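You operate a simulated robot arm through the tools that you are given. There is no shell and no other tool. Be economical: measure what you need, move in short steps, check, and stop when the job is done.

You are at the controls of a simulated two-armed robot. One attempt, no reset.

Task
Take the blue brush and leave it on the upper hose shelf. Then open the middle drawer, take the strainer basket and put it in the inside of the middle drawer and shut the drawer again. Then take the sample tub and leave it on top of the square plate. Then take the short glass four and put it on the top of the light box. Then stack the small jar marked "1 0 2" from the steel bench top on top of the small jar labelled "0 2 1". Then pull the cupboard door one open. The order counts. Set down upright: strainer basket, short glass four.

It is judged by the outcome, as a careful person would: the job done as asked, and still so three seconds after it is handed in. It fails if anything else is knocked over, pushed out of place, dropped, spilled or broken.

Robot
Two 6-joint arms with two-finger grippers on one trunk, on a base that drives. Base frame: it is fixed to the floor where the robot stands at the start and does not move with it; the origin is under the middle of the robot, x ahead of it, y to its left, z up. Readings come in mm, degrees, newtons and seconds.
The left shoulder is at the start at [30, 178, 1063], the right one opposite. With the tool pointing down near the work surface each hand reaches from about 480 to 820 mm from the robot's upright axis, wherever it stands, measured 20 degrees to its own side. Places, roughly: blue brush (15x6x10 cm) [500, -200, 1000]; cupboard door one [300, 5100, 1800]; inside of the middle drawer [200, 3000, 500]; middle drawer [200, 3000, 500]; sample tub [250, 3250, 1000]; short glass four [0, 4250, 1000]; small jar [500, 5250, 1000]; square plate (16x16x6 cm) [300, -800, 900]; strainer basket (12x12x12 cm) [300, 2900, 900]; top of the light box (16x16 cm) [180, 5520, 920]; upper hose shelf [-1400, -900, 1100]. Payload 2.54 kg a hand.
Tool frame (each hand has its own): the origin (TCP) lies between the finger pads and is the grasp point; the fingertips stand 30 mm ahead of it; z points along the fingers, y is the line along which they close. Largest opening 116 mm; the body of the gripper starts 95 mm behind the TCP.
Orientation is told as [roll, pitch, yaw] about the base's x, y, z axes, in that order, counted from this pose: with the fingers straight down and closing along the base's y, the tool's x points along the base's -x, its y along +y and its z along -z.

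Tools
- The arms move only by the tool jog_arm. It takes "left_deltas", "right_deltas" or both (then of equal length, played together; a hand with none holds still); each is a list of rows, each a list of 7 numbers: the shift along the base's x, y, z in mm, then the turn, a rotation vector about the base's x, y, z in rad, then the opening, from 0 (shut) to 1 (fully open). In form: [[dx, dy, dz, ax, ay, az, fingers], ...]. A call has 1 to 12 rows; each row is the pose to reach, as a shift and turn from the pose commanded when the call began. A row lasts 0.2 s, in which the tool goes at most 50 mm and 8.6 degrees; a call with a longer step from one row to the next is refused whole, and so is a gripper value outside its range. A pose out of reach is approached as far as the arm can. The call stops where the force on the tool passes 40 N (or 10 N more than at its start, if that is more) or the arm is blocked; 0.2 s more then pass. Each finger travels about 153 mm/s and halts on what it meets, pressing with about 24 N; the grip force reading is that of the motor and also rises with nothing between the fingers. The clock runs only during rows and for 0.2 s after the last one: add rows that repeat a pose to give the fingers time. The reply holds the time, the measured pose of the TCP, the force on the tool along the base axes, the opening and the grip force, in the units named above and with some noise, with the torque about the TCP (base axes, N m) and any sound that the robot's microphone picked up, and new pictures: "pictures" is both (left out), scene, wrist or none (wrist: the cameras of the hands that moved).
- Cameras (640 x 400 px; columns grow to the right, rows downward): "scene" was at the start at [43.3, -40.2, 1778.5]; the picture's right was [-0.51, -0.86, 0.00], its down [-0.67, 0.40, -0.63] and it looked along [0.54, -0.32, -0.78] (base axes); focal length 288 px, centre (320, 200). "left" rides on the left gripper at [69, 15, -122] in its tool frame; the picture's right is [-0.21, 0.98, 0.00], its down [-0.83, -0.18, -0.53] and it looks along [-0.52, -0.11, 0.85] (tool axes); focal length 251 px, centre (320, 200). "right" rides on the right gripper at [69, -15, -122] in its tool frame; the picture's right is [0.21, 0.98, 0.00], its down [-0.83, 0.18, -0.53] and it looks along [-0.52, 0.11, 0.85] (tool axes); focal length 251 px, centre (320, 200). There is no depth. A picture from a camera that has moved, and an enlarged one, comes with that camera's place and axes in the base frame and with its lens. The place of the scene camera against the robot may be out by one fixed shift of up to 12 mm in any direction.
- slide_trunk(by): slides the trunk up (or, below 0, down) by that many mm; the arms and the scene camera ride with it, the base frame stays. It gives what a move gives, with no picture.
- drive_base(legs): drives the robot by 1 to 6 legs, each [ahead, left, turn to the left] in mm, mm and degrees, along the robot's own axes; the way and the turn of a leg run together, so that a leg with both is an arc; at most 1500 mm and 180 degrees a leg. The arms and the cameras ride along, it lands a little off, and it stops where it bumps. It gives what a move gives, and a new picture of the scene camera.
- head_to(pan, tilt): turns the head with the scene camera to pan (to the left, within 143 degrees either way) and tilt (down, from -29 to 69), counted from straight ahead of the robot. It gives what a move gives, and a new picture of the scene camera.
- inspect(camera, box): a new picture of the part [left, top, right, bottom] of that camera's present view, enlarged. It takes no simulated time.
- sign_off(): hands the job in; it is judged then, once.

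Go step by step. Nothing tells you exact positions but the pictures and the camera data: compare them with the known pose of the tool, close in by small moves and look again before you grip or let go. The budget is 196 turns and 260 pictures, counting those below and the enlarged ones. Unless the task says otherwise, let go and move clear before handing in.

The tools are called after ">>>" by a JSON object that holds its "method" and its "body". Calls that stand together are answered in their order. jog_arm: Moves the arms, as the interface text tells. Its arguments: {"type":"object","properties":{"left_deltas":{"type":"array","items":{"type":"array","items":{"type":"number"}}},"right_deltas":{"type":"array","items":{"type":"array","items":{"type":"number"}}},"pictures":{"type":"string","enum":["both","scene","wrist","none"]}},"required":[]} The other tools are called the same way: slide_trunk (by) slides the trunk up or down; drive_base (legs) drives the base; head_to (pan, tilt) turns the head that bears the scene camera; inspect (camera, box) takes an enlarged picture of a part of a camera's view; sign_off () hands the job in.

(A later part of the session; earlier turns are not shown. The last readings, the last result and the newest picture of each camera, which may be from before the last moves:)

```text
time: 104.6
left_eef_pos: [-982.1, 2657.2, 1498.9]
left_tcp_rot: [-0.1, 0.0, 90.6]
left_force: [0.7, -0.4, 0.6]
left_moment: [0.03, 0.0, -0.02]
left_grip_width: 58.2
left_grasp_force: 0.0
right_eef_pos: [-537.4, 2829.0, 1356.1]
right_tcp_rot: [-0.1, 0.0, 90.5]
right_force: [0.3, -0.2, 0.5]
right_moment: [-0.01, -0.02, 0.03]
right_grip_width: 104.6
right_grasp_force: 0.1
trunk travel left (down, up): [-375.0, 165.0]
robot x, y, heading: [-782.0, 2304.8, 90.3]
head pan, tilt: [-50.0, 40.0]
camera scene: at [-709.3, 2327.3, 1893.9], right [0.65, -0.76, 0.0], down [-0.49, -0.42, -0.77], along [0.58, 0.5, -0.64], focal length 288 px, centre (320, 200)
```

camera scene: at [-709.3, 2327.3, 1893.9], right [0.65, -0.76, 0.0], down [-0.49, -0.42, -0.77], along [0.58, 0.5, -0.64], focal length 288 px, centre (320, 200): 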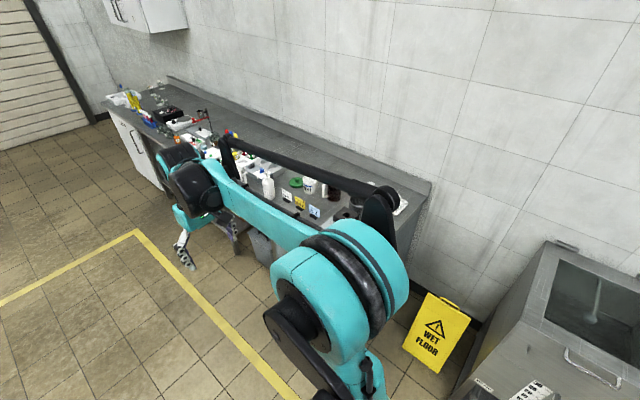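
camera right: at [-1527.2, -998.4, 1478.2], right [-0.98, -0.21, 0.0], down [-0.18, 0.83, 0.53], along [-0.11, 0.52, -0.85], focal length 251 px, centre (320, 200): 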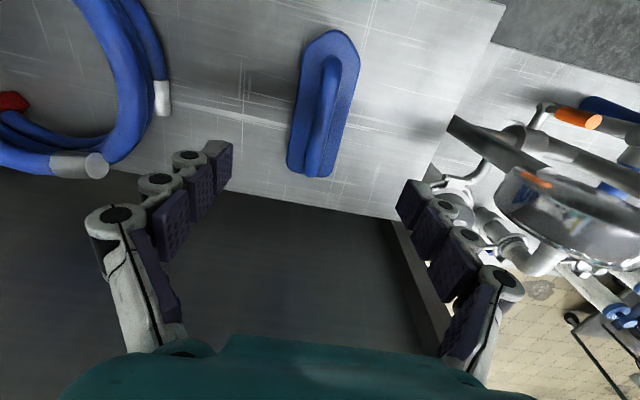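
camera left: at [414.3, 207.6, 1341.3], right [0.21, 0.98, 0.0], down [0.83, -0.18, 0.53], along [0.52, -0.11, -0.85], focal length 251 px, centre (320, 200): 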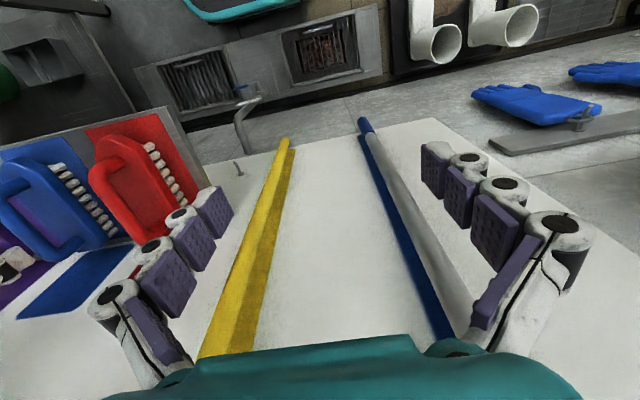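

The drawer bench is ahead on the right. I go level with it and turn to face it.

>>> {"method": "drive_base", "body": {"legs": [[680, 0, 0], [0, 0, -90]]}}

>>> {"method": "head_to", "body": {"pan": 0, "tilt": 35}}

```text
time: 112.2
left_eef_pos: [-434.2, 3180.8, 1499.7]
left_tcp_rot: [-0.1, 0.1, 0.5]
left_force: [0.4, 0.0, -0.9]
left_moment: [-0.01, 0.0, 0.02]
left_grip_width: 57.7
left_grasp_force: 0.0
right_eef_pos: [-262.0, 2736.4, 1357.2]
right_tcp_rot: [0.0, 0.1, 0.4]
right_force: [0.4, -0.2, 0.4]
right_moment: [0.03, 0.04, 0.02]
right_grip_width: 104.5
right_grasp_force: 0.0
trunk travel left (down, up): [-375.0, 165.0]
robot x, y, heading: [-790.8, 2980.3, 0.3]
head pan, tilt: [-50.0, 40.0]
camera scene: at [-754.1, 2915.3, 1893.9], right [-0.76, -0.65, 0.0], down [-0.42, 0.49, -0.77], along [0.5, -0.58, -0.64], focal length 288 px, centre (320, 200)
```

scene: 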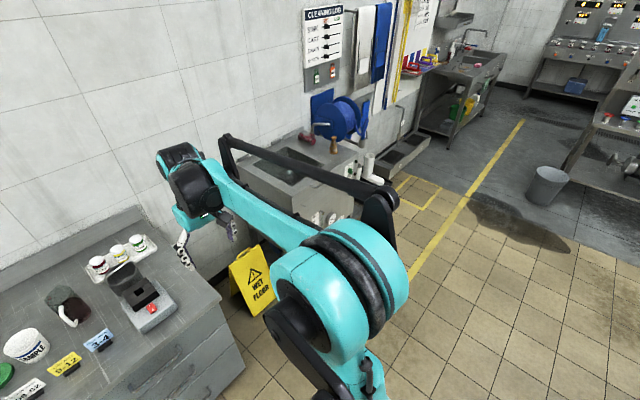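

```text
time: 113.4
left_eef_pos: [-433.5, 3181.0, 1499.0]
left_tcp_rot: [0.0, 0.1, 0.4]
left_force: [0.6, 0.1, 0.3]
left_moment: [-0.02, -0.01, 0.03]
left_grip_width: 58.2
left_grasp_force: 0.1
right_eef_pos: [-261.4, 2736.3, 1356.6]
right_tcp_rot: [0.0, 0.0, 0.5]
right_force: [-0.1, 0.1, -0.2]
right_moment: [0.03, -0.02, -0.01]
right_grip_width: 104.4
right_grasp_force: 0.1
trunk travel left (down, up): [-375.0, 165.0]
robot x, y, heading: [-785.9, 2982.6, 0.3]
head pan, tilt: [0.0, 35.0]
camera scene: at [-721.3, 2980.5, 1901.5], right [0.01, -1.0, 0.0], down [-0.57, 0.0, -0.82], along [0.82, 0.01, -0.57], focal length 288 px, centre (320, 200)
```

scene: 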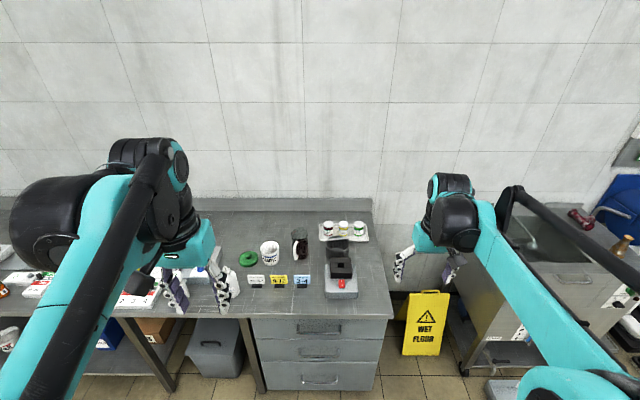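

>>> {"method": "inspect", "body": {"camera": "scene", "box": [220, 210, 400, 320]}}

>>> {"method": "inspect", "body": {"camera": "scene", "box": [220, 280, 420, 400]}}

```text
3.56 times, centred on (310, 265) of scene
camera zoom: at [-721.3, 2980.5, 1901.5], right [0.01, -1.0, 0.0], down [-0.57, 0.0, -0.82], along [0.82, 0.01, -0.57], focal length 1024 px, centre (356, -31)
```

zoom: 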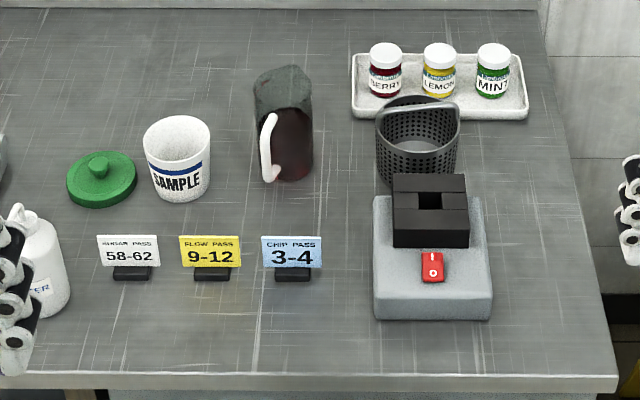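

```text
3.20 times, centred on (320, 340) of scene
camera zoom: at [-721.3, 2980.5, 1901.5], right [0.01, -1.0, 0.0], down [-0.57, 0.0, -0.82], along [0.82, 0.01, -0.57], focal length 922 px, centre (320, -248)
```

zoom: 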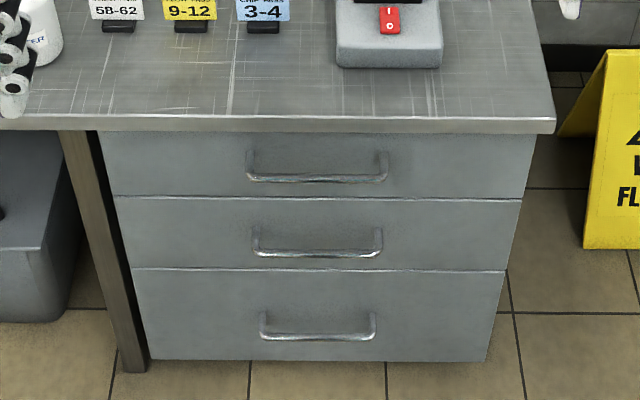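

The strainer basket is the black mesh cup behind the small device (≈[265,2913]); middle drawer handle ≈[-40,2996,560]. I look down to see my own base and how much room it needs.

>>> {"method": "head_to", "body": {"pan": 0, "tilt": 69}}

```text
time: 114.4
left_eef_pos: [-434.3, 3181.9, 1498.9]
left_tcp_rot: [-0.1, -0.1, 0.5]
left_force: [0.4, -0.4, -0.7]
left_moment: [0.01, 0.01, -0.01]
left_grip_width: 57.9
left_grasp_force: 0.2
right_eef_pos: [-261.1, 2736.6, 1357.5]
right_tcp_rot: [0.0, 0.0, 0.5]
right_force: [-0.9, 0.4, -0.1]
right_moment: [0.01, 0.06, -0.03]
right_grip_width: 104.4
right_grasp_force: 0.1
trunk travel left (down, up): [-375.0, 165.0]
robot x, y, heading: [-787.7, 2980.6, 0.4]
head pan, tilt: [0.0, 68.8]
camera scene: at [-753.3, 2980.4, 1857.9], right [0.01, -1.0, 0.0], down [-0.93, -0.01, -0.36], along [0.36, 0.0, -0.93], focal length 288 px, centre (320, 200)
```

scene: 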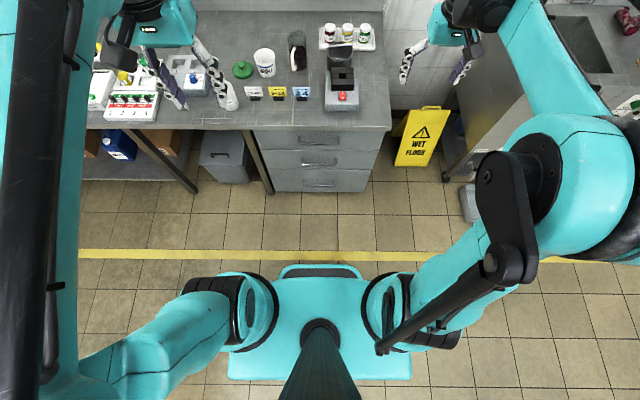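

My base front reaches ~260 mm ahead but is only ~330 mm high, so the open middle drawer can pass above it. I lower the trunk and step left so the right arm lines up with the drawer handle.

>>> {"method": "slide_trunk", "body": {"by": -275}}

>>> {"method": "drive_base", "body": {"legs": [[0, 205, 0]]}}

>>> {"method": "jog_arm", "body": {"right_deltas": [[0, 0, -20, 0.08, -0.08, -0.08, 0.5], [0, 0, -40, 0.16, -0.16, -0.16, 0.5], [0, 10, -60, 0.24, -0.24, -0.24, 0.5], [0, 20, -80, 0.32, -0.32, -0.32, 0.5], [0, 30, -100, 0.4, -0.4, -0.4, 0.5], [0, 40, -120, 0.48, -0.48, -0.48, 0.5], [0, 50, -140, 0.56, -0.56, -0.56, 0.5], [0, 60, -160, 0.64, -0.64, -0.64, 0.5], [0, 60, -160, 0.64, -0.64, -0.64, 0.5]], "pictures": "scene"}}

```text
time: 117.2
left_eef_pos: [-433.7, 3181.7, 1224.6]
left_tcp_rot: [0.0, 0.0, 0.5]
left_force: [-0.3, 0.0, -0.2]
left_moment: [-0.01, 0.01, -0.05]
left_grip_width: 57.9
left_grasp_force: 0.1
right_eef_pos: [-261.6, 2736.7, 1082.1]
right_tcp_rot: [0.1, 0.0, 0.5]
right_force: [-0.2, -0.2, 0.5]
right_moment: [0.0, 0.0, 0.03]
right_grip_width: 104.6
right_grasp_force: 0.0
trunk travel left (down, up): [-100.0, 440.0]
robot x, y, heading: [-788.5, 2980.7, 0.6]
head pan, tilt: [0.0, 68.8]
```

```text
time: 118.8
left_eef_pos: [-435.0, 3386.8, 1223.9]
left_tcp_rot: [0.0, -0.1, 0.5]
left_force: [-0.6, 0.4, -0.5]
left_moment: [-0.08, 0.01, 0.04]
left_grip_width: 57.7
left_grasp_force: 0.1
right_eef_pos: [-263.3, 2944.1, 1082.3]
right_tcp_rot: [-0.1, 0.0, 0.5]
right_force: [0.2, 0.5, 0.0]
right_moment: [-0.09, 0.02, 0.01]
right_grip_width: 104.4
right_grasp_force: 0.1
trunk travel left (down, up): [-100.0, 440.0]
robot x, y, heading: [-787.2, 3186.5, 0.7]
head pan, tilt: [0.0, 68.8]
camera scene: at [-755.1, 3188.1, 1582.8], right [0.01, -1.0, 0.0], down [-0.93, -0.01, -0.36], along [0.36, 0.0, -0.93], focal length 288 px, centre (320, 200)
```

scene: 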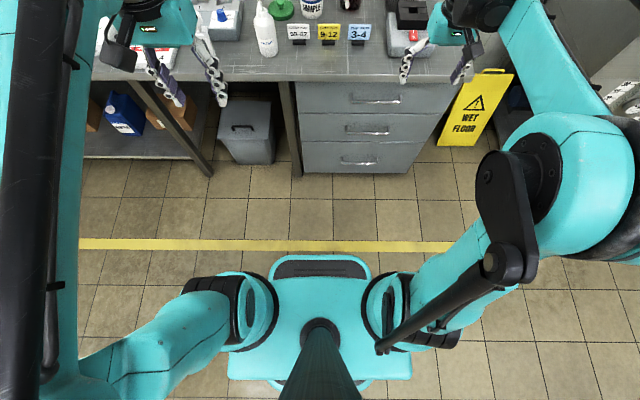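

```text
time: 120.8
left_eef_pos: [-436.4, 3386.5, 1224.8]
left_tcp_rot: [0.0, 0.0, 0.6]
left_force: [0.3, -0.1, 0.0]
left_moment: [0.0, -0.04, 0.0]
left_grip_width: 57.9
left_grasp_force: 0.1
right_eef_pos: [-263.8, 3003.0, 923.1]
right_tcp_rot: [48.1, -19.8, -47.9]
right_force: [0.5, -0.6, -0.7]
right_moment: [0.03, 0.01, 0.01]
right_grip_width: 58.0
right_grasp_force: 0.0
trunk travel left (down, up): [-100.0, 440.0]
robot x, y, heading: [-788.7, 3186.2, 0.5]
head pan, tilt: [0.0, 68.8]
camera scene: at [-755.7, 3186.5, 1582.9], right [0.01, -1.0, 0.0], down [-0.93, -0.01, -0.36], along [0.36, 0.0, -0.93], focal length 288 px, centre (320, 200)
```

scene: 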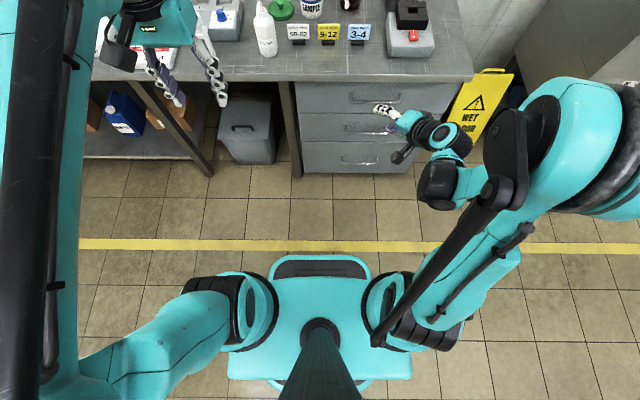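

The wrist turns well. I finish the turn (fingers forward, closing vertically) while lowering in front of the handle.

>>> {"method": "jog_arm", "body": {"right_deltas": [[0, 0, -40, 0.07, -0.07, -0.07, 0.5], [0, 0, -80, 0.14, -0.14, -0.14, 0.5], [0, 0, -120, 0.21, -0.21, -0.21, 0.5], [0, 0, -160, 0.28, -0.28, -0.28, 0.5], [0, 0, -200, 0.35, -0.35, -0.35, 0.5], [0, 0, -240, 0.42, -0.42, -0.42, 0.5], [0, 0, -280, 0.49, -0.49, -0.49, 0.5], [0, -3, -320, 0.569, -0.569, -0.569, 0.5], [0, -7, -358, 0.569, -0.569, -0.569, 0.5], [0, -7, -358, 0.569, -0.569, -0.569, 0.5]], "pictures": "both"}}

```text
time: 122.1
left_eef_pos: [-435.1, 3386.5, 1224.3]
left_tcp_rot: [0.0, -0.1, 0.3]
left_force: [-0.4, 1.1, 0.6]
left_moment: [-0.04, 0.0, 0.0]
left_grip_width: 58.0
left_grasp_force: 0.1
right_eef_pos: [-59.7, 2948.7, 866.3]
right_tcp_rot: [77.9, -9.9, -77.8]
right_force: [-10.3, -1.5, -2.6]
right_moment: [0.01, 0.38, -0.16]
right_grip_width: 65.2
right_grasp_force: 3.8
right hand out of reach, approached as far as the arm can: row 1, 2, 3, 4, 5, 6
trunk travel left (down, up): [-100.0, 440.0]
robot x, y, heading: [-792.3, 3184.6, 0.6]
head pan, tilt: [0.0, 68.8]
stopped in row 6 (right hand): the force on the tool passed its limit at 64 N (the readings are from after the stop); the commanded pose is now the measured one
camera scene: at [-756.8, 3186.5, 1582.8], right [0.01, -1.0, 0.0], down [-0.93, -0.01, -0.36], along [0.36, 0.0, -0.93], focal length 288 px, centre (320, 200)
camera right: at [-194.8, 2989.3, 864.2], right [0.12, 0.41, 0.9], down [-0.31, -0.85, 0.43], along [0.94, -0.33, 0.03], focal length 251 px, centre (320, 200)
```

scene: 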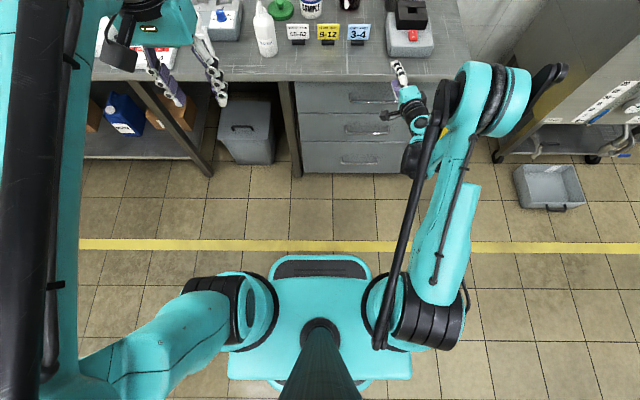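
right: 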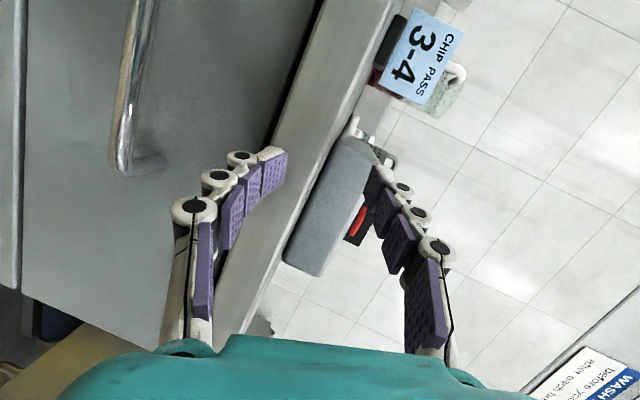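

The wrist could not reach that pose so close in, and the fingertips touched the counter edge; nothing was moved. I back the base off 200 mm and look.

>>> {"method": "drive_base", "body": {"legs": [[-200, 0, 0]]}}

>>> {"method": "jog_arm", "body": {"right_deltas": [[0, 5, -40, 0.04, -0.04, -0.04, 0.5], [0, 10, -80, 0.08, -0.08, -0.08, 0.5], [0, 15, -120, 0.1, -0.1, -0.1, 0.5], [0, 20, -160, 0.12, -0.12, -0.12, 0.5], [0, 30, -200, 0.149, -0.149, -0.149, 0.5], [0, 40, -240, 0.149, -0.149, -0.149, 0.5], [0, 48, -280, 0.149, -0.149, -0.149, 0.5], [0, 48, -300, 0.149, -0.149, -0.149, 0.5], [0, 48, -300, 0.149, -0.149, -0.149, 0.5]], "pictures": "both"}}

```text
time: 123.7
left_eef_pos: [-635.4, 3384.3, 1224.3]
left_tcp_rot: [0.0, 0.0, 0.4]
left_force: [-0.1, 0.2, 0.6]
left_moment: [0.01, -0.08, 0.02]
left_grip_width: 57.8
left_grasp_force: 0.0
right_eef_pos: [-259.2, 2944.1, 866.3]
right_tcp_rot: [78.0, -10.1, -77.8]
right_force: [-0.2, 0.0, 0.3]
right_moment: [0.03, 0.06, 0.0]
right_grip_width: 58.0
right_grasp_force: 0.0
trunk travel left (down, up): [-100.0, 440.0]
robot x, y, heading: [-989.6, 3185.7, 0.5]
head pan, tilt: [0.0, 68.8]
camera scene: at [-956.1, 3185.0, 1582.9], right [0.01, -1.0, 0.0], down [-0.93, -0.01, -0.36], along [0.36, 0.0, -0.93], focal length 288 px, centre (320, 200)
```

scene: 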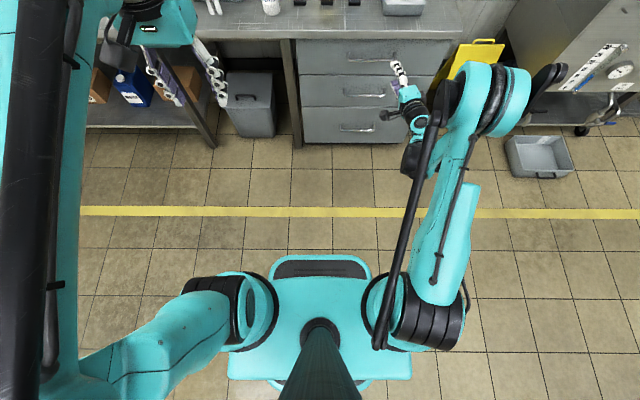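

```text
time: 125.7
left_eef_pos: [-633.9, 3385.6, 1223.7]
left_tcp_rot: [0.0, 0.0, 0.4]
left_force: [0.4, -0.2, -0.1]
left_moment: [0.01, -0.01, 0.01]
left_grip_width: 57.9
left_grasp_force: 0.1
right_eef_pos: [-186.0, 2975.2, 762.5]
right_tcp_rot: [87.5, -2.6, -87.5]
right_force: [-0.2, 0.3, 0.6]
right_moment: [0.03, 0.04, 0.0]
right_grip_width: 57.9
right_grasp_force: 0.1
right hand out of reach, approached as far as the arm can: row 1, 2, 3, 4, 5, 6, 7, 8, 9
trunk travel left (down, up): [-100.0, 440.0]
robot x, y, heading: [-989.7, 3188.1, 0.2]
head pan, tilt: [0.0, 68.8]
camera scene: at [-954.4, 3185.0, 1582.8], right [0.01, -1.0, 0.0], down [-0.93, -0.01, -0.36], along [0.36, 0.0, -0.93], focal length 288 px, centre (320, 200)
camera right: at [-313.9, 3037.8, 748.6], right [0.03, 0.26, 0.96], down [-0.49, -0.84, 0.24], along [0.87, -0.48, 0.1], focal length 251 px, centre (320, 200)
```

scene: 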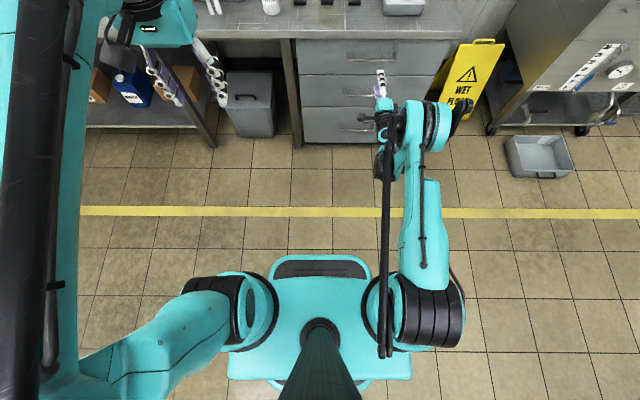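
right: 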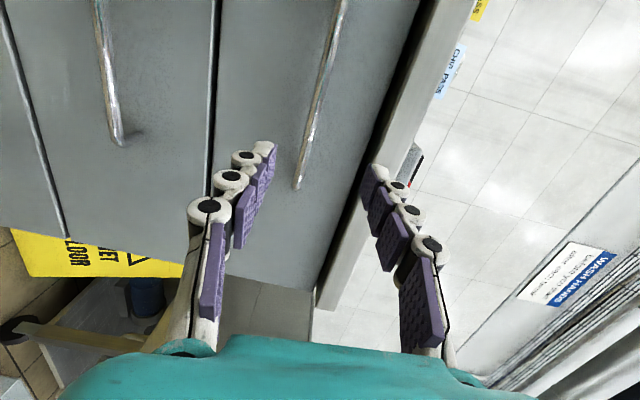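

The horizontal pose cannot go low enough. I use a 45° forward-down approach instead, with the trunk fully lowered.

>>> {"method": "slide_trunk", "body": {"by": -95}}

>>> {"method": "jog_arm", "body": {"right_deltas": [[0, 3, 0, 0, 0.13, 0, 0.5], [0, 6, 0, 0, 0.26, 0, 0.5], [-10, 10, -10, 0, 0.39, 0, 0.5], [-20, 14, -20, 0, 0.52, 0, 0.5], [-30, 18, -30, 0, 0.65, 0, 0.5], [-40, 21, -40, 0, 0.785, 0, 0.5], [-40, 21, -60, 0, 0.785, 0, 0.5], [-40, 21, -60, 0, 0.785, 0, 0.5]], "pictures": "both"}}

```text
time: 127.0
left_eef_pos: [-634.8, 3384.1, 1130.2]
left_tcp_rot: [0.0, 0.0, 0.4]
left_force: [0.0, 0.1, 0.0]
left_moment: [0.0, 0.01, -0.02]
left_grip_width: 58.0
left_grasp_force: 0.1
right_eef_pos: [-187.9, 2975.7, 667.6]
right_tcp_rot: [87.4, -2.5, -87.5]
right_force: [0.1, 0.7, -0.4]
right_moment: [0.01, 0.01, 0.04]
right_grip_width: 58.0
right_grasp_force: 0.0
trunk travel left (down, up): [-5.0, 535.0]
robot x, y, heading: [-987.2, 3187.9, 0.9]
head pan, tilt: [0.0, 68.8]
```

```text
time: 128.8
left_eef_pos: [-634.1, 3385.5, 1127.6]
left_tcp_rot: [0.0, 0.0, 0.4]
left_force: [-0.6, 0.2, -0.5]
left_moment: [0.02, 0.0, -0.06]
left_grip_width: 58.0
left_grasp_force: 0.1
right_eef_pos: [-228.4, 2996.7, 607.9]
right_tcp_rot: [42.4, -0.1, -86.4]
right_force: [-0.6, -0.2, -0.3]
right_moment: [0.01, 0.02, 0.03]
right_grip_width: 57.8
right_grasp_force: 0.0
trunk travel left (down, up): [-5.0, 535.0]
robot x, y, heading: [-988.6, 3187.1, 0.4]
head pan, tilt: [0.0, 68.8]
camera scene: at [-954.5, 3185.0, 1487.8], right [0.01, -1.0, 0.0], down [-0.93, -0.01, -0.36], along [0.36, 0.0, -0.93], focal length 288 px, centre (320, 200)
camera right: at [-326.7, 3058.4, 686.0], right [0.71, 0.26, 0.66], down [-0.17, -0.84, 0.52], along [0.69, -0.48, -0.55], focal length 251 px, centre (320, 200)
```

scene: 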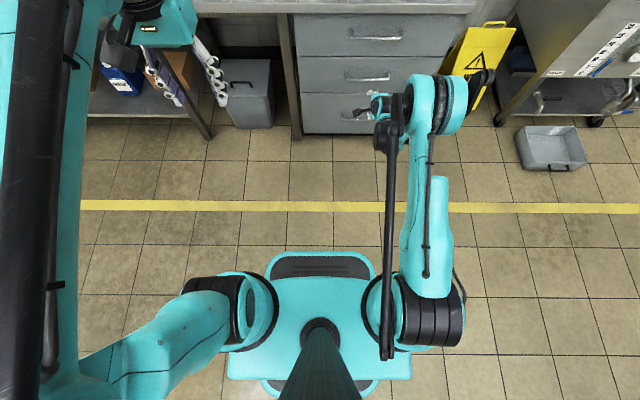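
right: 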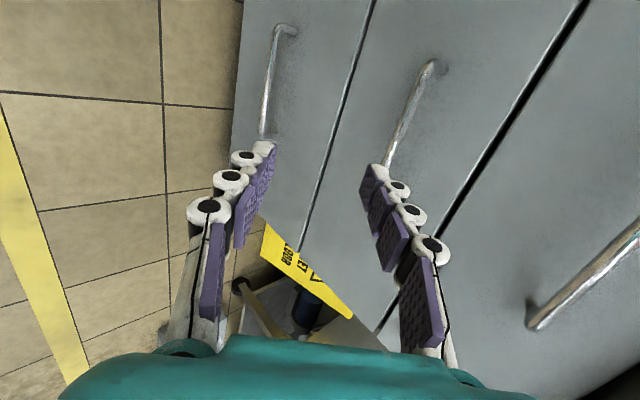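

The 45° pose works. Middle handle triangulates to x≈-44, z≈550, y 2910–3082. I narrow the opening, raise slightly and drive 115 mm closer to check.

>>> {"method": "jog_arm", "body": {"right_deltas": [[0, 0, 12, 0, 0, 0, 0.4], [0, 0, 12, 0, 0.05, 0, 0.4]], "pictures": "none"}}

>>> {"method": "drive_base", "body": {"legs": [[110, 0, 0]]}}

>>> {"method": "inspect", "body": {"camera": "right", "box": [0, 0, 640, 400]}}

```text
time: 129.4
left_eef_pos: [-635.3, 3384.6, 1128.9]
left_tcp_rot: [0.0, -0.1, 0.4]
left_force: [-0.7, -0.1, 0.9]
left_moment: [0.04, -0.02, -0.01]
left_grip_width: 58.2
left_grasp_force: 0.1
right_eef_pos: [-228.7, 2995.6, 618.8]
right_tcp_rot: [39.6, 0.1, -86.4]
right_force: [0.7, 1.1, 0.1]
right_moment: [0.01, -0.03, -0.01]
right_grip_width: 46.4
right_grasp_force: 0.0
trunk travel left (down, up): [-5.0, 535.0]
robot x, y, heading: [-988.7, 3189.9, 0.3]
head pan, tilt: [0.0, 68.8]
```

```text
time: 130.6
left_eef_pos: [-522.8, 3385.4, 1127.6]
left_tcp_rot: [-0.1, 0.0, 0.4]
left_force: [0.9, 1.3, -0.6]
left_moment: [-0.01, 0.07, -0.02]
left_grip_width: 57.9
left_grasp_force: 0.0
right_eef_pos: [-116.9, 2996.5, 618.1]
right_tcp_rot: [39.5, 0.2, -86.4]
right_force: [0.0, 0.2, -0.5]
right_moment: [-0.01, 0.0, 0.0]
right_grip_width: 46.3
right_grasp_force: 0.0
trunk travel left (down, up): [-5.0, 535.0]
robot x, y, heading: [-874.1, 3184.3, 0.3]
head pan, tilt: [0.0, 68.8]
camera scene: at [-842.4, 3185.7, 1487.8], right [0.01, -1.0, 0.0], down [-0.93, -0.01, -0.36], along [0.36, 0.0, -0.93], focal length 288 px, centre (320, 200)
```

scene: 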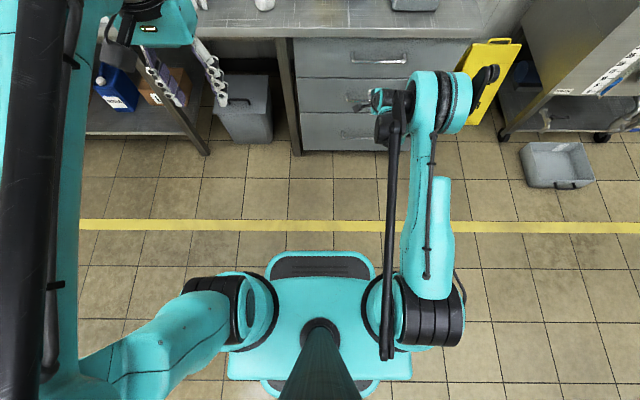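

```text
1.00 times, centred on (320, 200) of right (not enlarged: the box is as wide or as high as the picture)
camera zoom: at [-211.1, 3059.3, 701.7], right [0.74, 0.26, 0.62], down [-0.15, -0.84, 0.53], along [0.66, -0.48, -0.58], focal length 251 px, centre (320, 200)
```

zoom: 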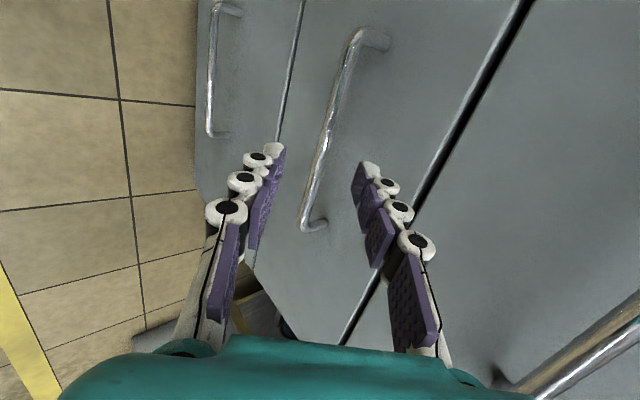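

The middle handle lies right between the fingers. I advance 80 mm along the tool axis.

>>> {"method": "jog_arm", "body": {"right_deltas": [[20, 0, -24, 0, 0, 0, 0.4], [38, 0, -46, 0, 0, 0, 0.4], [50, 0, -61, 0, 0, 0, 0.4], [50, 0, -61, 0, 0, 0, 0.4]], "pictures": "wrist"}}

```text
time: 131.6
left_eef_pos: [-523.8, 3386.2, 1129.4]
left_tcp_rot: [-0.1, 0.0, 0.4]
left_force: [0.3, 0.0, -0.1]
left_moment: [-0.03, -0.01, -0.01]
left_grip_width: 58.0
left_grasp_force: 0.1
right_eef_pos: [-67.3, 2998.1, 557.9]
right_tcp_rot: [39.6, 0.1, -86.4]
right_force: [-0.1, 1.1, 0.1]
right_moment: [-0.02, 0.0, 0.01]
right_grip_width: 46.1
right_grasp_force: 0.0
trunk travel left (down, up): [-5.0, 535.0]
robot x, y, heading: [-874.9, 3185.2, 0.3]
head pan, tilt: [0.0, 68.8]
camera right: at [-161.7, 3059.8, 641.6], right [0.74, 0.26, 0.62], down [-0.15, -0.84, 0.53], along [0.66, -0.48, -0.58], focal length 251 px, centre (320, 200)
```

right: 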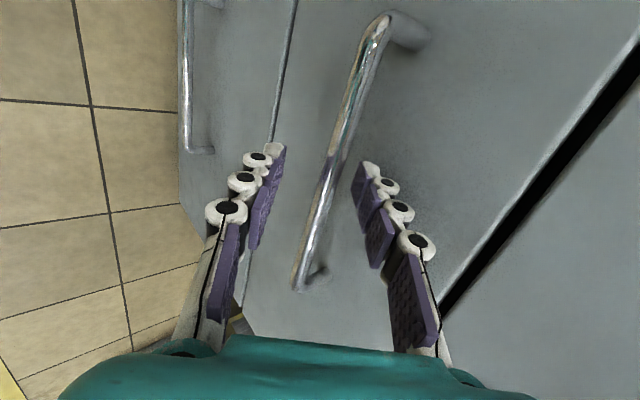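

The bar is about 23 mm ahead of the TCP, centred. I advance 14 mm and close.

>>> {"method": "jog_arm", "body": {"right_deltas": [[10, 0, -10, 0, 0, 0, 0.4], [10, 0, -10, 0, 0, 0, 0.2], [10, 0, -10, 0, 0, 0, 0], [10, 0, -10, 0, 0, 0, 0], [10, 0, -10, 0, 0, 0, 0]], "pictures": "wrist"}}

```text
time: 132.8
left_eef_pos: [-525.2, 3386.6, 1130.6]
left_tcp_rot: [0.0, -0.1, 0.5]
left_force: [0.2, 1.0, -0.5]
left_moment: [0.0, 0.02, -0.01]
left_grip_width: 57.7
left_grasp_force: 0.1
right_eef_pos: [-58.1, 2996.1, 549.7]
right_tcp_rot: [39.7, 0.1, -86.4]
right_force: [3.7, 0.8, 15.0]
right_moment: [0.7, 0.03, -0.45]
right_grip_width: 11.5
right_grasp_force: 37.1
trunk travel left (down, up): [-5.0, 535.0]
robot x, y, heading: [-879.9, 3189.8, 0.2]
head pan, tilt: [0.0, 68.8]
camera right: at [-152.4, 3059.8, 633.4], right [0.74, 0.26, 0.62], down [-0.15, -0.84, 0.53], along [0.66, -0.48, -0.58], focal length 251 px, centre (320, 200)
```

right: 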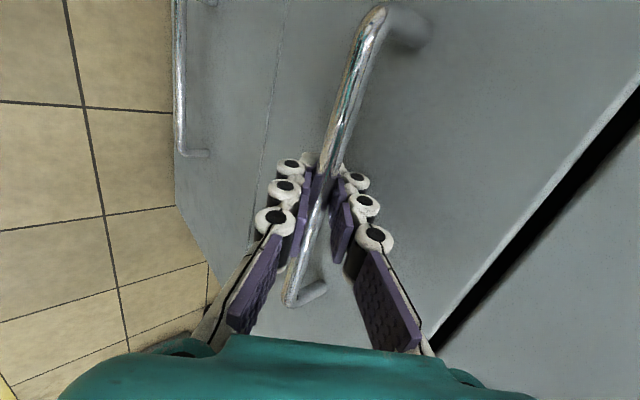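

Gripped (11.5 mm bar). I pull the drawer by driving the base straight back.

>>> {"method": "drive_base", "body": {"legs": [[-120, 0, 0]]}}

```text
time: 134.0
left_eef_pos: [-646.0, 3385.0, 1129.6]
left_tcp_rot: [0.1, -0.1, 0.3]
left_force: [-0.4, 0.0, 1.2]
left_moment: [0.0, -0.03, 0.0]
left_grip_width: 58.0
left_grasp_force: 0.0
right_eef_pos: [-179.0, 2997.3, 550.5]
right_tcp_rot: [39.7, 0.1, -86.4]
right_force: [-0.9, 11.7, 15.6]
right_moment: [0.76, -0.02, -0.39]
right_grip_width: 11.2
right_grasp_force: 36.9
trunk travel left (down, up): [-5.0, 535.0]
robot x, y, heading: [-997.8, 3184.4, 0.2]
head pan, tilt: [0.0, 68.8]
camera scene: at [-966.6, 3186.2, 1487.9], right [0.01, -1.0, 0.0], down [-0.93, -0.01, -0.36], along [0.36, 0.0, -0.93], focal length 288 px, centre (320, 200)
```

scene: 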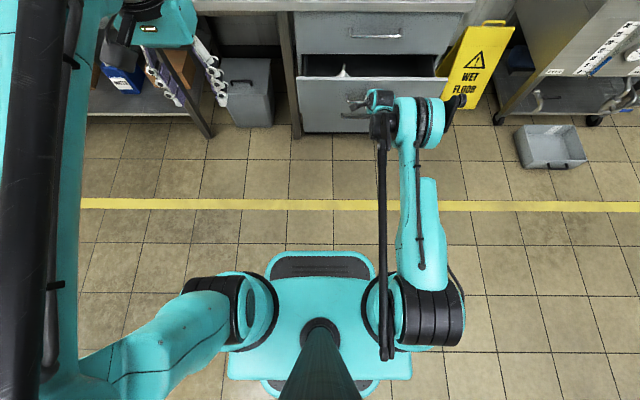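

It opens. There is something white inside; I pull further.

>>> {"method": "drive_base", "body": {"legs": [[-180, 0, 0]]}}

>>> {"method": "inspect", "body": {"camera": "scene", "box": [270, 0, 470, 140]}}

```text
time: 135.5
left_eef_pos: [-827.5, 3386.1, 1129.8]
left_tcp_rot: [0.1, -0.1, 0.3]
left_force: [0.2, -0.2, 0.1]
left_moment: [0.03, -0.03, 0.03]
left_grip_width: 57.9
left_grasp_force: 0.0
right_eef_pos: [-360.0, 2998.0, 549.8]
right_tcp_rot: [39.7, 0.2, -86.3]
right_force: [-1.2, 17.5, 13.0]
right_moment: [0.77, -0.02, -0.31]
right_grip_width: 11.3
right_grasp_force: 37.0
trunk travel left (down, up): [-5.0, 535.0]
robot x, y, heading: [-1177.7, 3187.3, 0.2]
head pan, tilt: [0.0, 68.8]
camera scene: at [-1147.1, 3185.7, 1487.9], right [0.01, -1.0, 0.0], down [-0.93, -0.01, -0.36], along [0.36, 0.0, -0.93], focal length 288 px, centre (320, 200)
```

scene: 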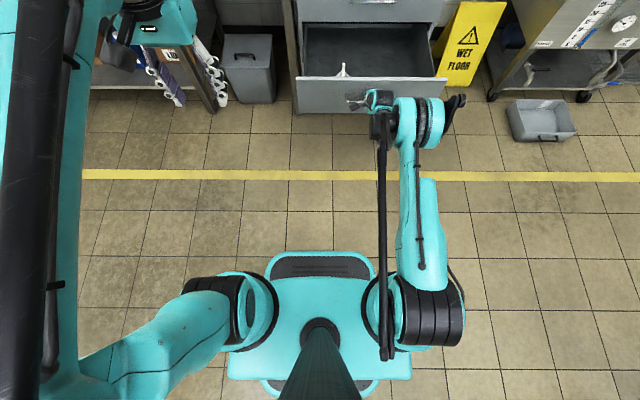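

```text
2.86 times, centred on (370, 70) of scene
camera zoom: at [-1147.1, 3185.7, 1487.9], right [0.01, -1.0, 0.0], down [-0.93, -0.01, -0.36], along [0.36, 0.0, -0.93], focal length 823 px, centre (177, 571)
```

zoom: 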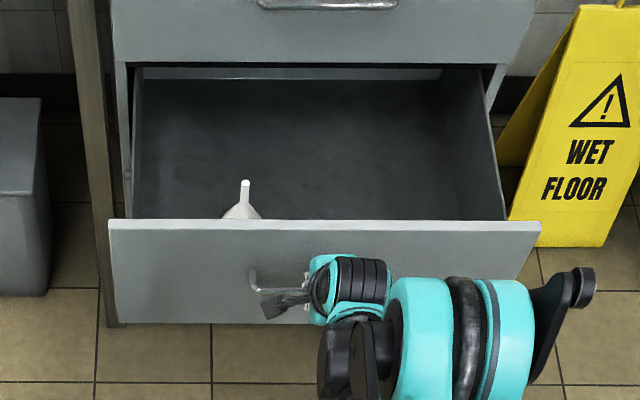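

The drawer is open 300 mm; only a white funnel lies at its left. I let go, withdraw, turn the tool down, and raise the trunk.

>>> {"method": "jog_arm", "body": {"right_deltas": [[0, 0, 0, 0, 0, 0, 0.2], [0, 0, 0, 0, 0, 0, 0.4], [-15, 0, 18, 0, 0, 0, 0.4], [-35, 0, 45, 0, 0, 0, 0.4], [-60, 0, 85, 0, 0.1, 0, 0.5], [-60, 0, 130, 0, 0.2, 0, 0.6], [-60, 0, 175, 0, 0.34, 0, 0.8], [-60, 0, 220, 0, 0.48, 0, 1], [-60, 0, 265, 0, 0.6, 0, 1], [-60, 0, 300, 0, 0.69, 0, 1], [-60, 0, 300, 0, 0.69, 0, 1]], "pictures": "none"}}

>>> {"method": "slide_trunk", "body": {"by": 330}}

>>> {"method": "head_to", "body": {"pan": -10, "tilt": 50}}

```text
time: 137.9
left_eef_pos: [-825.6, 3384.4, 1129.9]
left_tcp_rot: [0.1, 0.0, 0.3]
left_force: [-0.5, -0.2, 0.8]
left_moment: [0.02, -0.01, 0.02]
left_grip_width: 58.1
left_grasp_force: 0.0
right_eef_pos: [-418.1, 2997.6, 847.7]
right_tcp_rot: [0.1, 2.5, -87.3]
right_force: [-0.1, 0.9, 0.2]
right_moment: [0.03, 0.02, 0.01]
right_grip_width: 116.2
right_grasp_force: 0.0
trunk travel left (down, up): [-5.0, 535.0]
robot x, y, heading: [-1179.3, 3187.0, 0.2]
head pan, tilt: [0.0, 68.8]
```

```text
time: 141.2
left_eef_pos: [-825.5, 3384.4, 1458.9]
left_tcp_rot: [0.0, -0.1, 0.3]
left_force: [-1.0, -0.1, -0.2]
left_moment: [0.03, 0.0, 0.01]
left_grip_width: 58.2
left_grasp_force: 0.1
right_eef_pos: [-418.4, 2996.4, 1178.6]
right_tcp_rot: [0.0, 2.5, -87.3]
right_force: [-0.7, 0.5, 0.2]
right_moment: [0.01, 0.02, 0.0]
right_grip_width: 116.0
right_grasp_force: 0.0
trunk travel left (down, up): [-335.0, 205.0]
robot x, y, heading: [-1177.3, 3185.4, 0.3]
head pan, tilt: [0.0, 68.8]
```

```text
time: 142.0
left_eef_pos: [-824.5, 3382.9, 1459.5]
left_tcp_rot: [0.0, 0.0, 0.3]
left_force: [0.3, 0.3, 0.3]
left_moment: [0.01, 0.01, 0.04]
left_grip_width: 58.1
left_grasp_force: 0.1
right_eef_pos: [-418.4, 2997.0, 1178.1]
right_tcp_rot: [0.1, 2.5, -87.3]
right_force: [-0.1, -1.0, -0.1]
right_moment: [0.0, -0.01, 0.01]
right_grip_width: 115.8
right_grasp_force: 0.1
trunk travel left (down, up): [-335.0, 205.0]
robot x, y, heading: [-1179.4, 3185.3, 0.6]
head pan, tilt: [-10.0, 50.0]
camera scene: at [-1125.3, 3171.1, 1839.7], right [-0.17, -0.99, 0.0], down [-0.76, 0.13, -0.64], along [0.63, -0.11, -0.77], focal length 288 px, centre (320, 200)
```

scene: 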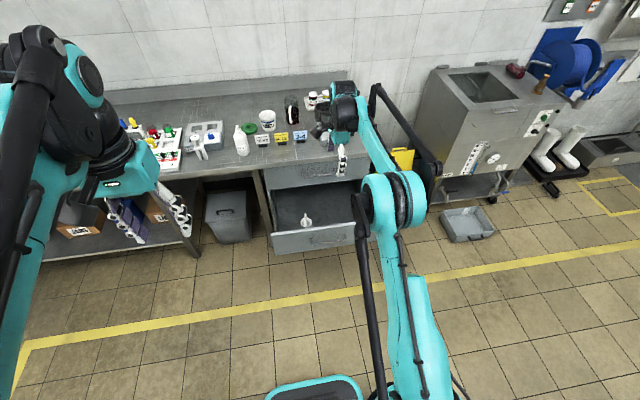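

Now I move closer so the right hand hovers before the basket and view it from the wrist.

>>> {"method": "drive_base", "body": {"legs": [[510, -85, 0]]}}

>>> {"method": "inspect", "body": {"camera": "right", "box": [0, 0, 640, 400]}}

```text
time: 145.0
left_eef_pos: [-317.6, 3299.7, 1459.2]
left_tcp_rot: [0.1, 0.0, 0.2]
left_force: [0.3, 0.1, 0.2]
left_moment: [-0.01, 0.04, 0.03]
left_grip_width: 58.2
left_grasp_force: 0.0
right_eef_pos: [87.9, 2912.1, 1177.3]
right_tcp_rot: [0.1, 2.5, -87.3]
right_force: [1.6, 0.2, -0.4]
right_moment: [0.03, 0.05, 0.01]
right_grip_width: 115.7
right_grasp_force: 0.1
trunk travel left (down, up): [-335.0, 205.0]
robot x, y, heading: [-675.6, 3104.1, 0.4]
head pan, tilt: [-10.0, 50.0]
camera scene: at [-619.1, 3087.7, 1839.8], right [-0.17, -0.99, 0.0], down [-0.76, 0.13, -0.64], along [0.63, -0.11, -0.77], focal length 288 px, centre (320, 200)
```

scene: 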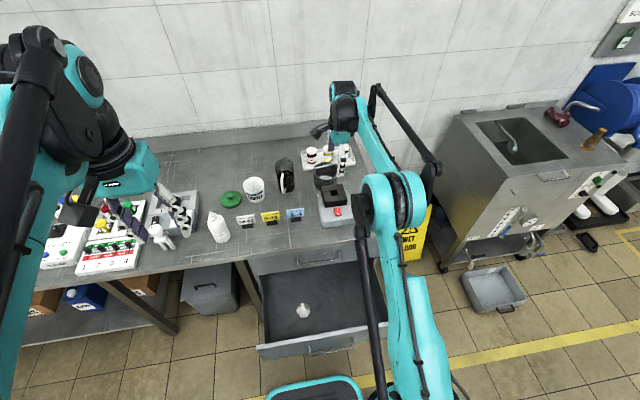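

```text
1.00 times, centred on (320, 200) of right (not enlarged: the box is as wide or as high as the picture)
camera zoom: at [68.5, 2974.5, 1302.0], right [0.97, 0.26, 0.01], down [0.22, -0.84, 0.5], along [0.14, -0.48, -0.87], focal length 251 px, centre (320, 200)
```

zoom: 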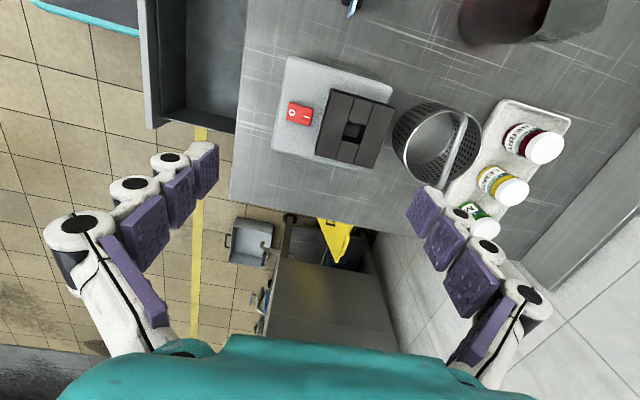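

>>> {"method": "inspect", "body": {"camera": "right", "box": [340, 70, 560, 220]}}

>>> {"method": "inspect", "body": {"camera": "scene", "box": [260, 130, 380, 230]}}

```text
2.67 times, centred on (450, 145) of right
camera zoom: at [68.5, 2974.5, 1302.0], right [0.97, 0.26, 0.01], down [0.22, -0.84, 0.5], along [0.14, -0.48, -0.87], focal length 670 px, centre (-27, 347)
```

zoom: 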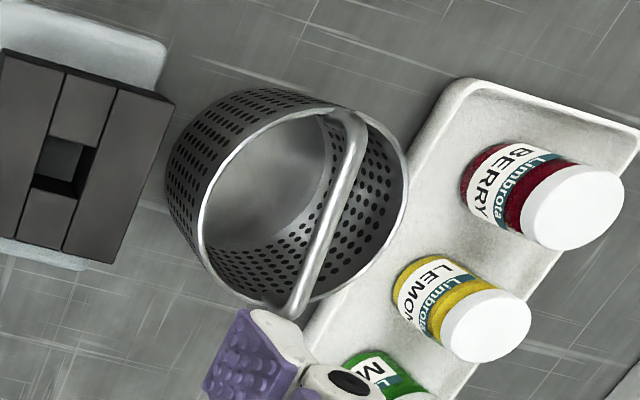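

```text
4.00 times, centred on (320, 180) of scene
camera zoom: at [-619.1, 3087.7, 1839.8], right [-0.17, -0.99, 0.0], down [-0.76, 0.13, -0.64], along [0.63, -0.11, -0.77], focal length 1152 px, centre (320, 280)
```

zoom: 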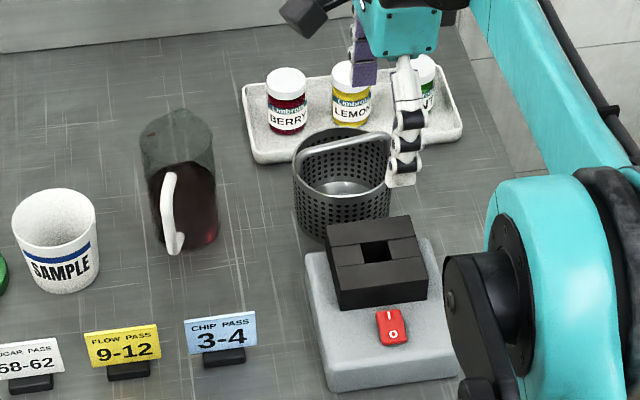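

The basket has a bail handle across it along y, top at about [289,2906,958]. My base must not run under the open drawer, so I advance only 50 mm and reach with the tool tilted 45° forward.

>>> {"method": "drive_base", "body": {"legs": [[50, 0, 0]]}}

>>> {"method": "jog_arm", "body": {"right_deltas": [[10, -4, -10, 0.019, -0.129, 0.028, 0.5], [20, -8, -25, 0.038, -0.258, 0.055, 0.5], [30, -12, -45, 0.057, -0.388, 0.083, 0.5], [45, -16, -65, 0.076, -0.517, 0.11, 0.5], [57, -20, -90, 0.095, -0.646, 0.138, 0.5], [69, -26, -120, 0.1136, -0.7753, 0.1656, 0.5], [69, -26, -143, 0.1136, -0.7753, 0.1656, 0.5], [69, -26, -143, 0.1136, -0.7753, 0.1656, 0.5]], "pictures": "both"}}

```text
time: 145.9
left_eef_pos: [-269.0, 3301.0, 1459.9]
left_tcp_rot: [0.0, -0.2, 0.2]
left_force: [0.3, -0.1, 0.3]
left_moment: [0.01, 0.01, 0.0]
left_grip_width: 57.7
left_grasp_force: 0.1
right_eef_pos: [135.4, 2913.4, 1179.7]
right_tcp_rot: [0.0, 2.4, -87.5]
right_force: [-0.2, 0.3, -0.3]
right_moment: [0.01, 0.05, -0.01]
right_grip_width: 115.9
right_grasp_force: 0.1
trunk travel left (down, up): [-335.0, 205.0]
robot x, y, heading: [-623.3, 3103.0, 0.3]
head pan, tilt: [-10.0, 50.0]
camera scene: at [-571.2, 3088.1, 1839.8], right [-0.17, -0.99, 0.0], down [-0.75, 0.13, -0.64], along [0.63, -0.11, -0.77], focal length 288 px, centre (320, 200)
```

scene: 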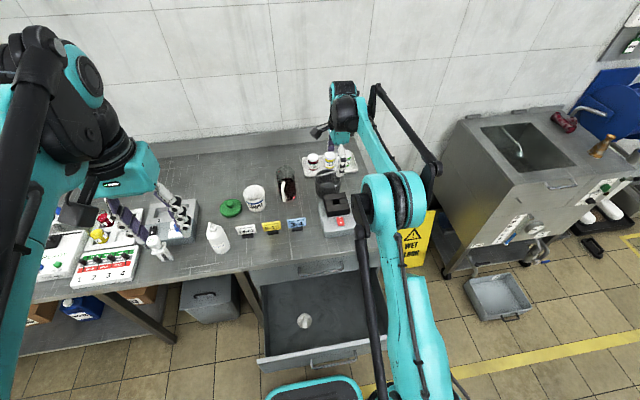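

```text
time: 147.7
left_eef_pos: [-269.9, 3300.8, 1459.3]
left_tcp_rot: [0.1, -0.1, 0.2]
left_force: [-0.1, -0.2, -0.1]
left_moment: [-0.02, -0.03, -0.01]
left_grip_width: 58.0
left_grasp_force: 0.2
right_eef_pos: [205.0, 2886.7, 1034.2]
right_tcp_rot: [45.1, 2.2, -75.4]
right_force: [0.0, -0.2, 0.4]
right_moment: [0.0, -0.01, -0.02]
right_grip_width: 58.3
right_grasp_force: 0.1
trunk travel left (down, up): [-335.0, 205.0]
robot x, y, heading: [-623.8, 3103.2, -0.1]
head pan, tilt: [-10.0, 50.0]
camera scene: at [-571.1, 3087.7, 1839.8], right [-0.17, -0.99, 0.0], down [-0.75, 0.13, -0.64], along [0.63, -0.11, -0.77], focal length 288 px, centre (320, 200)
camera right: at [93.2, 2925.6, 1112.2], right [0.62, 0.35, 0.7], down [-0.03, -0.88, 0.47], along [0.78, -0.31, -0.54], focal length 251 px, centre (320, 200)
```

scene: 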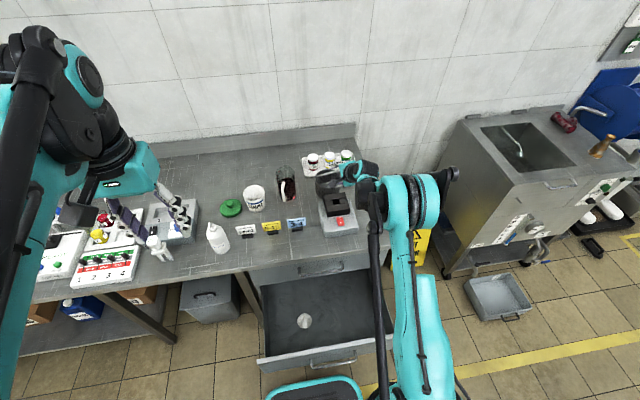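
right: 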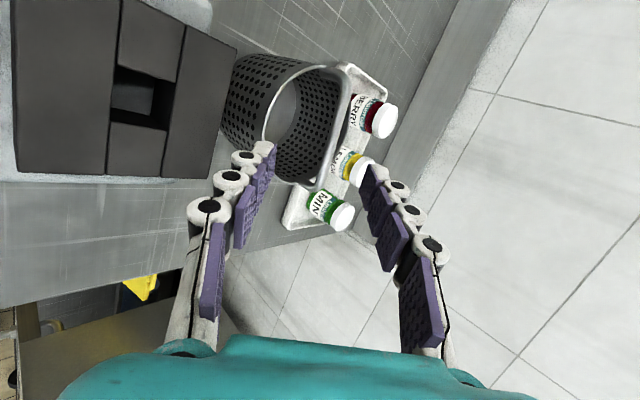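

Reachable. The bar is ~125 mm ahead and ~11 mm toward the upper finger; I correct and advance 90 mm.

>>> {"method": "jog_arm", "body": {"right_deltas": [[22, 6, -10, 0, 0, 0, 0.5], [45, 12, -32, 0, 0, 0, 0.5], [69, 18, -56, 0, 0, 0, 0.5], [69, 18, -56, 0, 0, 0, 0.5]], "pictures": "wrist"}}

>>> {"method": "inspect", "body": {"camera": "scene", "box": [270, 120, 430, 240]}}

```text
time: 148.7
left_eef_pos: [-269.7, 3300.5, 1460.4]
left_tcp_rot: [0.0, -0.1, 0.2]
left_force: [-0.6, -0.1, -0.6]
left_moment: [-0.03, -0.02, -0.01]
left_grip_width: 57.9
left_grasp_force: 0.1
right_eef_pos: [273.1, 2904.6, 979.2]
right_tcp_rot: [45.0, 2.3, -75.4]
right_force: [-0.3, 0.5, 0.2]
right_moment: [-0.01, -0.02, 0.02]
right_grip_width: 58.2
right_grasp_force: 0.0
trunk travel left (down, up): [-335.0, 205.0]
robot x, y, heading: [-624.3, 3101.2, 0.4]
head pan, tilt: [-10.0, 50.0]
camera right: at [162.4, 2943.8, 1056.9], right [0.62, 0.35, 0.7], down [-0.03, -0.88, 0.47], along [0.78, -0.31, -0.54], focal length 251 px, centre (320, 200)
```

right: 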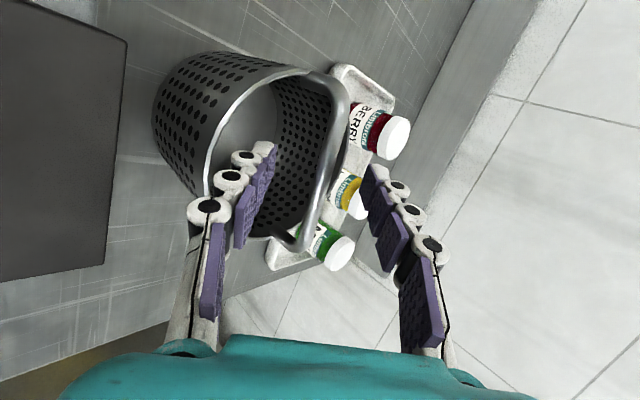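

```text
3.33 times, centred on (350, 180) of scene
camera zoom: at [-571.7, 3087.9, 1839.8], right [-0.17, -0.99, 0.0], down [-0.75, 0.13, -0.64], along [0.63, -0.11, -0.77], focal length 960 px, centre (220, 267)
```

zoom: 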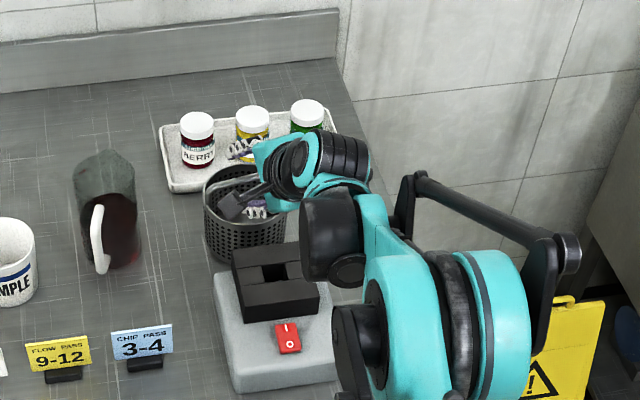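

The bar is ~33 mm ahead, 7 mm to the upper side. I advance and look once more.

>>> {"method": "jog_arm", "body": {"right_deltas": [[12, 3, -5, 0, 0, 0, 0.5], [23, 6, -14, 0, 0, 0, 0.5], [23, 6, -14, 0, 0, 0, 0.5]], "pictures": "wrist"}}

```text
time: 149.5
left_eef_pos: [-269.3, 3299.7, 1458.9]
left_tcp_rot: [0.0, -0.1, 0.2]
left_force: [-0.7, 0.2, -1.1]
left_moment: [0.02, 0.0, 0.0]
left_grip_width: 57.9
left_grasp_force: 0.1
right_eef_pos: [290.5, 2911.4, 970.0]
right_tcp_rot: [45.1, 2.2, -75.4]
right_force: [0.1, 0.7, -0.5]
right_moment: [-0.01, 0.01, -0.01]
right_grip_width: 57.9
right_grasp_force: 0.1
right hand out of reach, approached as far as the arm can: row 2, 3
trunk travel left (down, up): [-335.0, 205.0]
robot x, y, heading: [-624.6, 3102.9, 0.1]
head pan, tilt: [-10.0, 50.0]
camera right: at [179.8, 2950.6, 1046.4], right [0.62, 0.35, 0.7], down [-0.03, -0.88, 0.47], along [0.78, -0.31, -0.54], focal length 251 px, centre (320, 200)
```

right: 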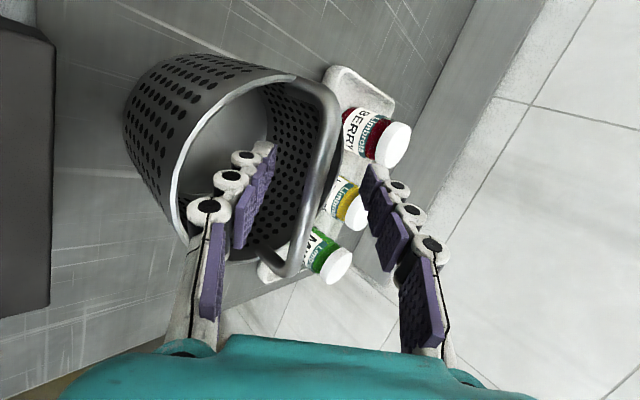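

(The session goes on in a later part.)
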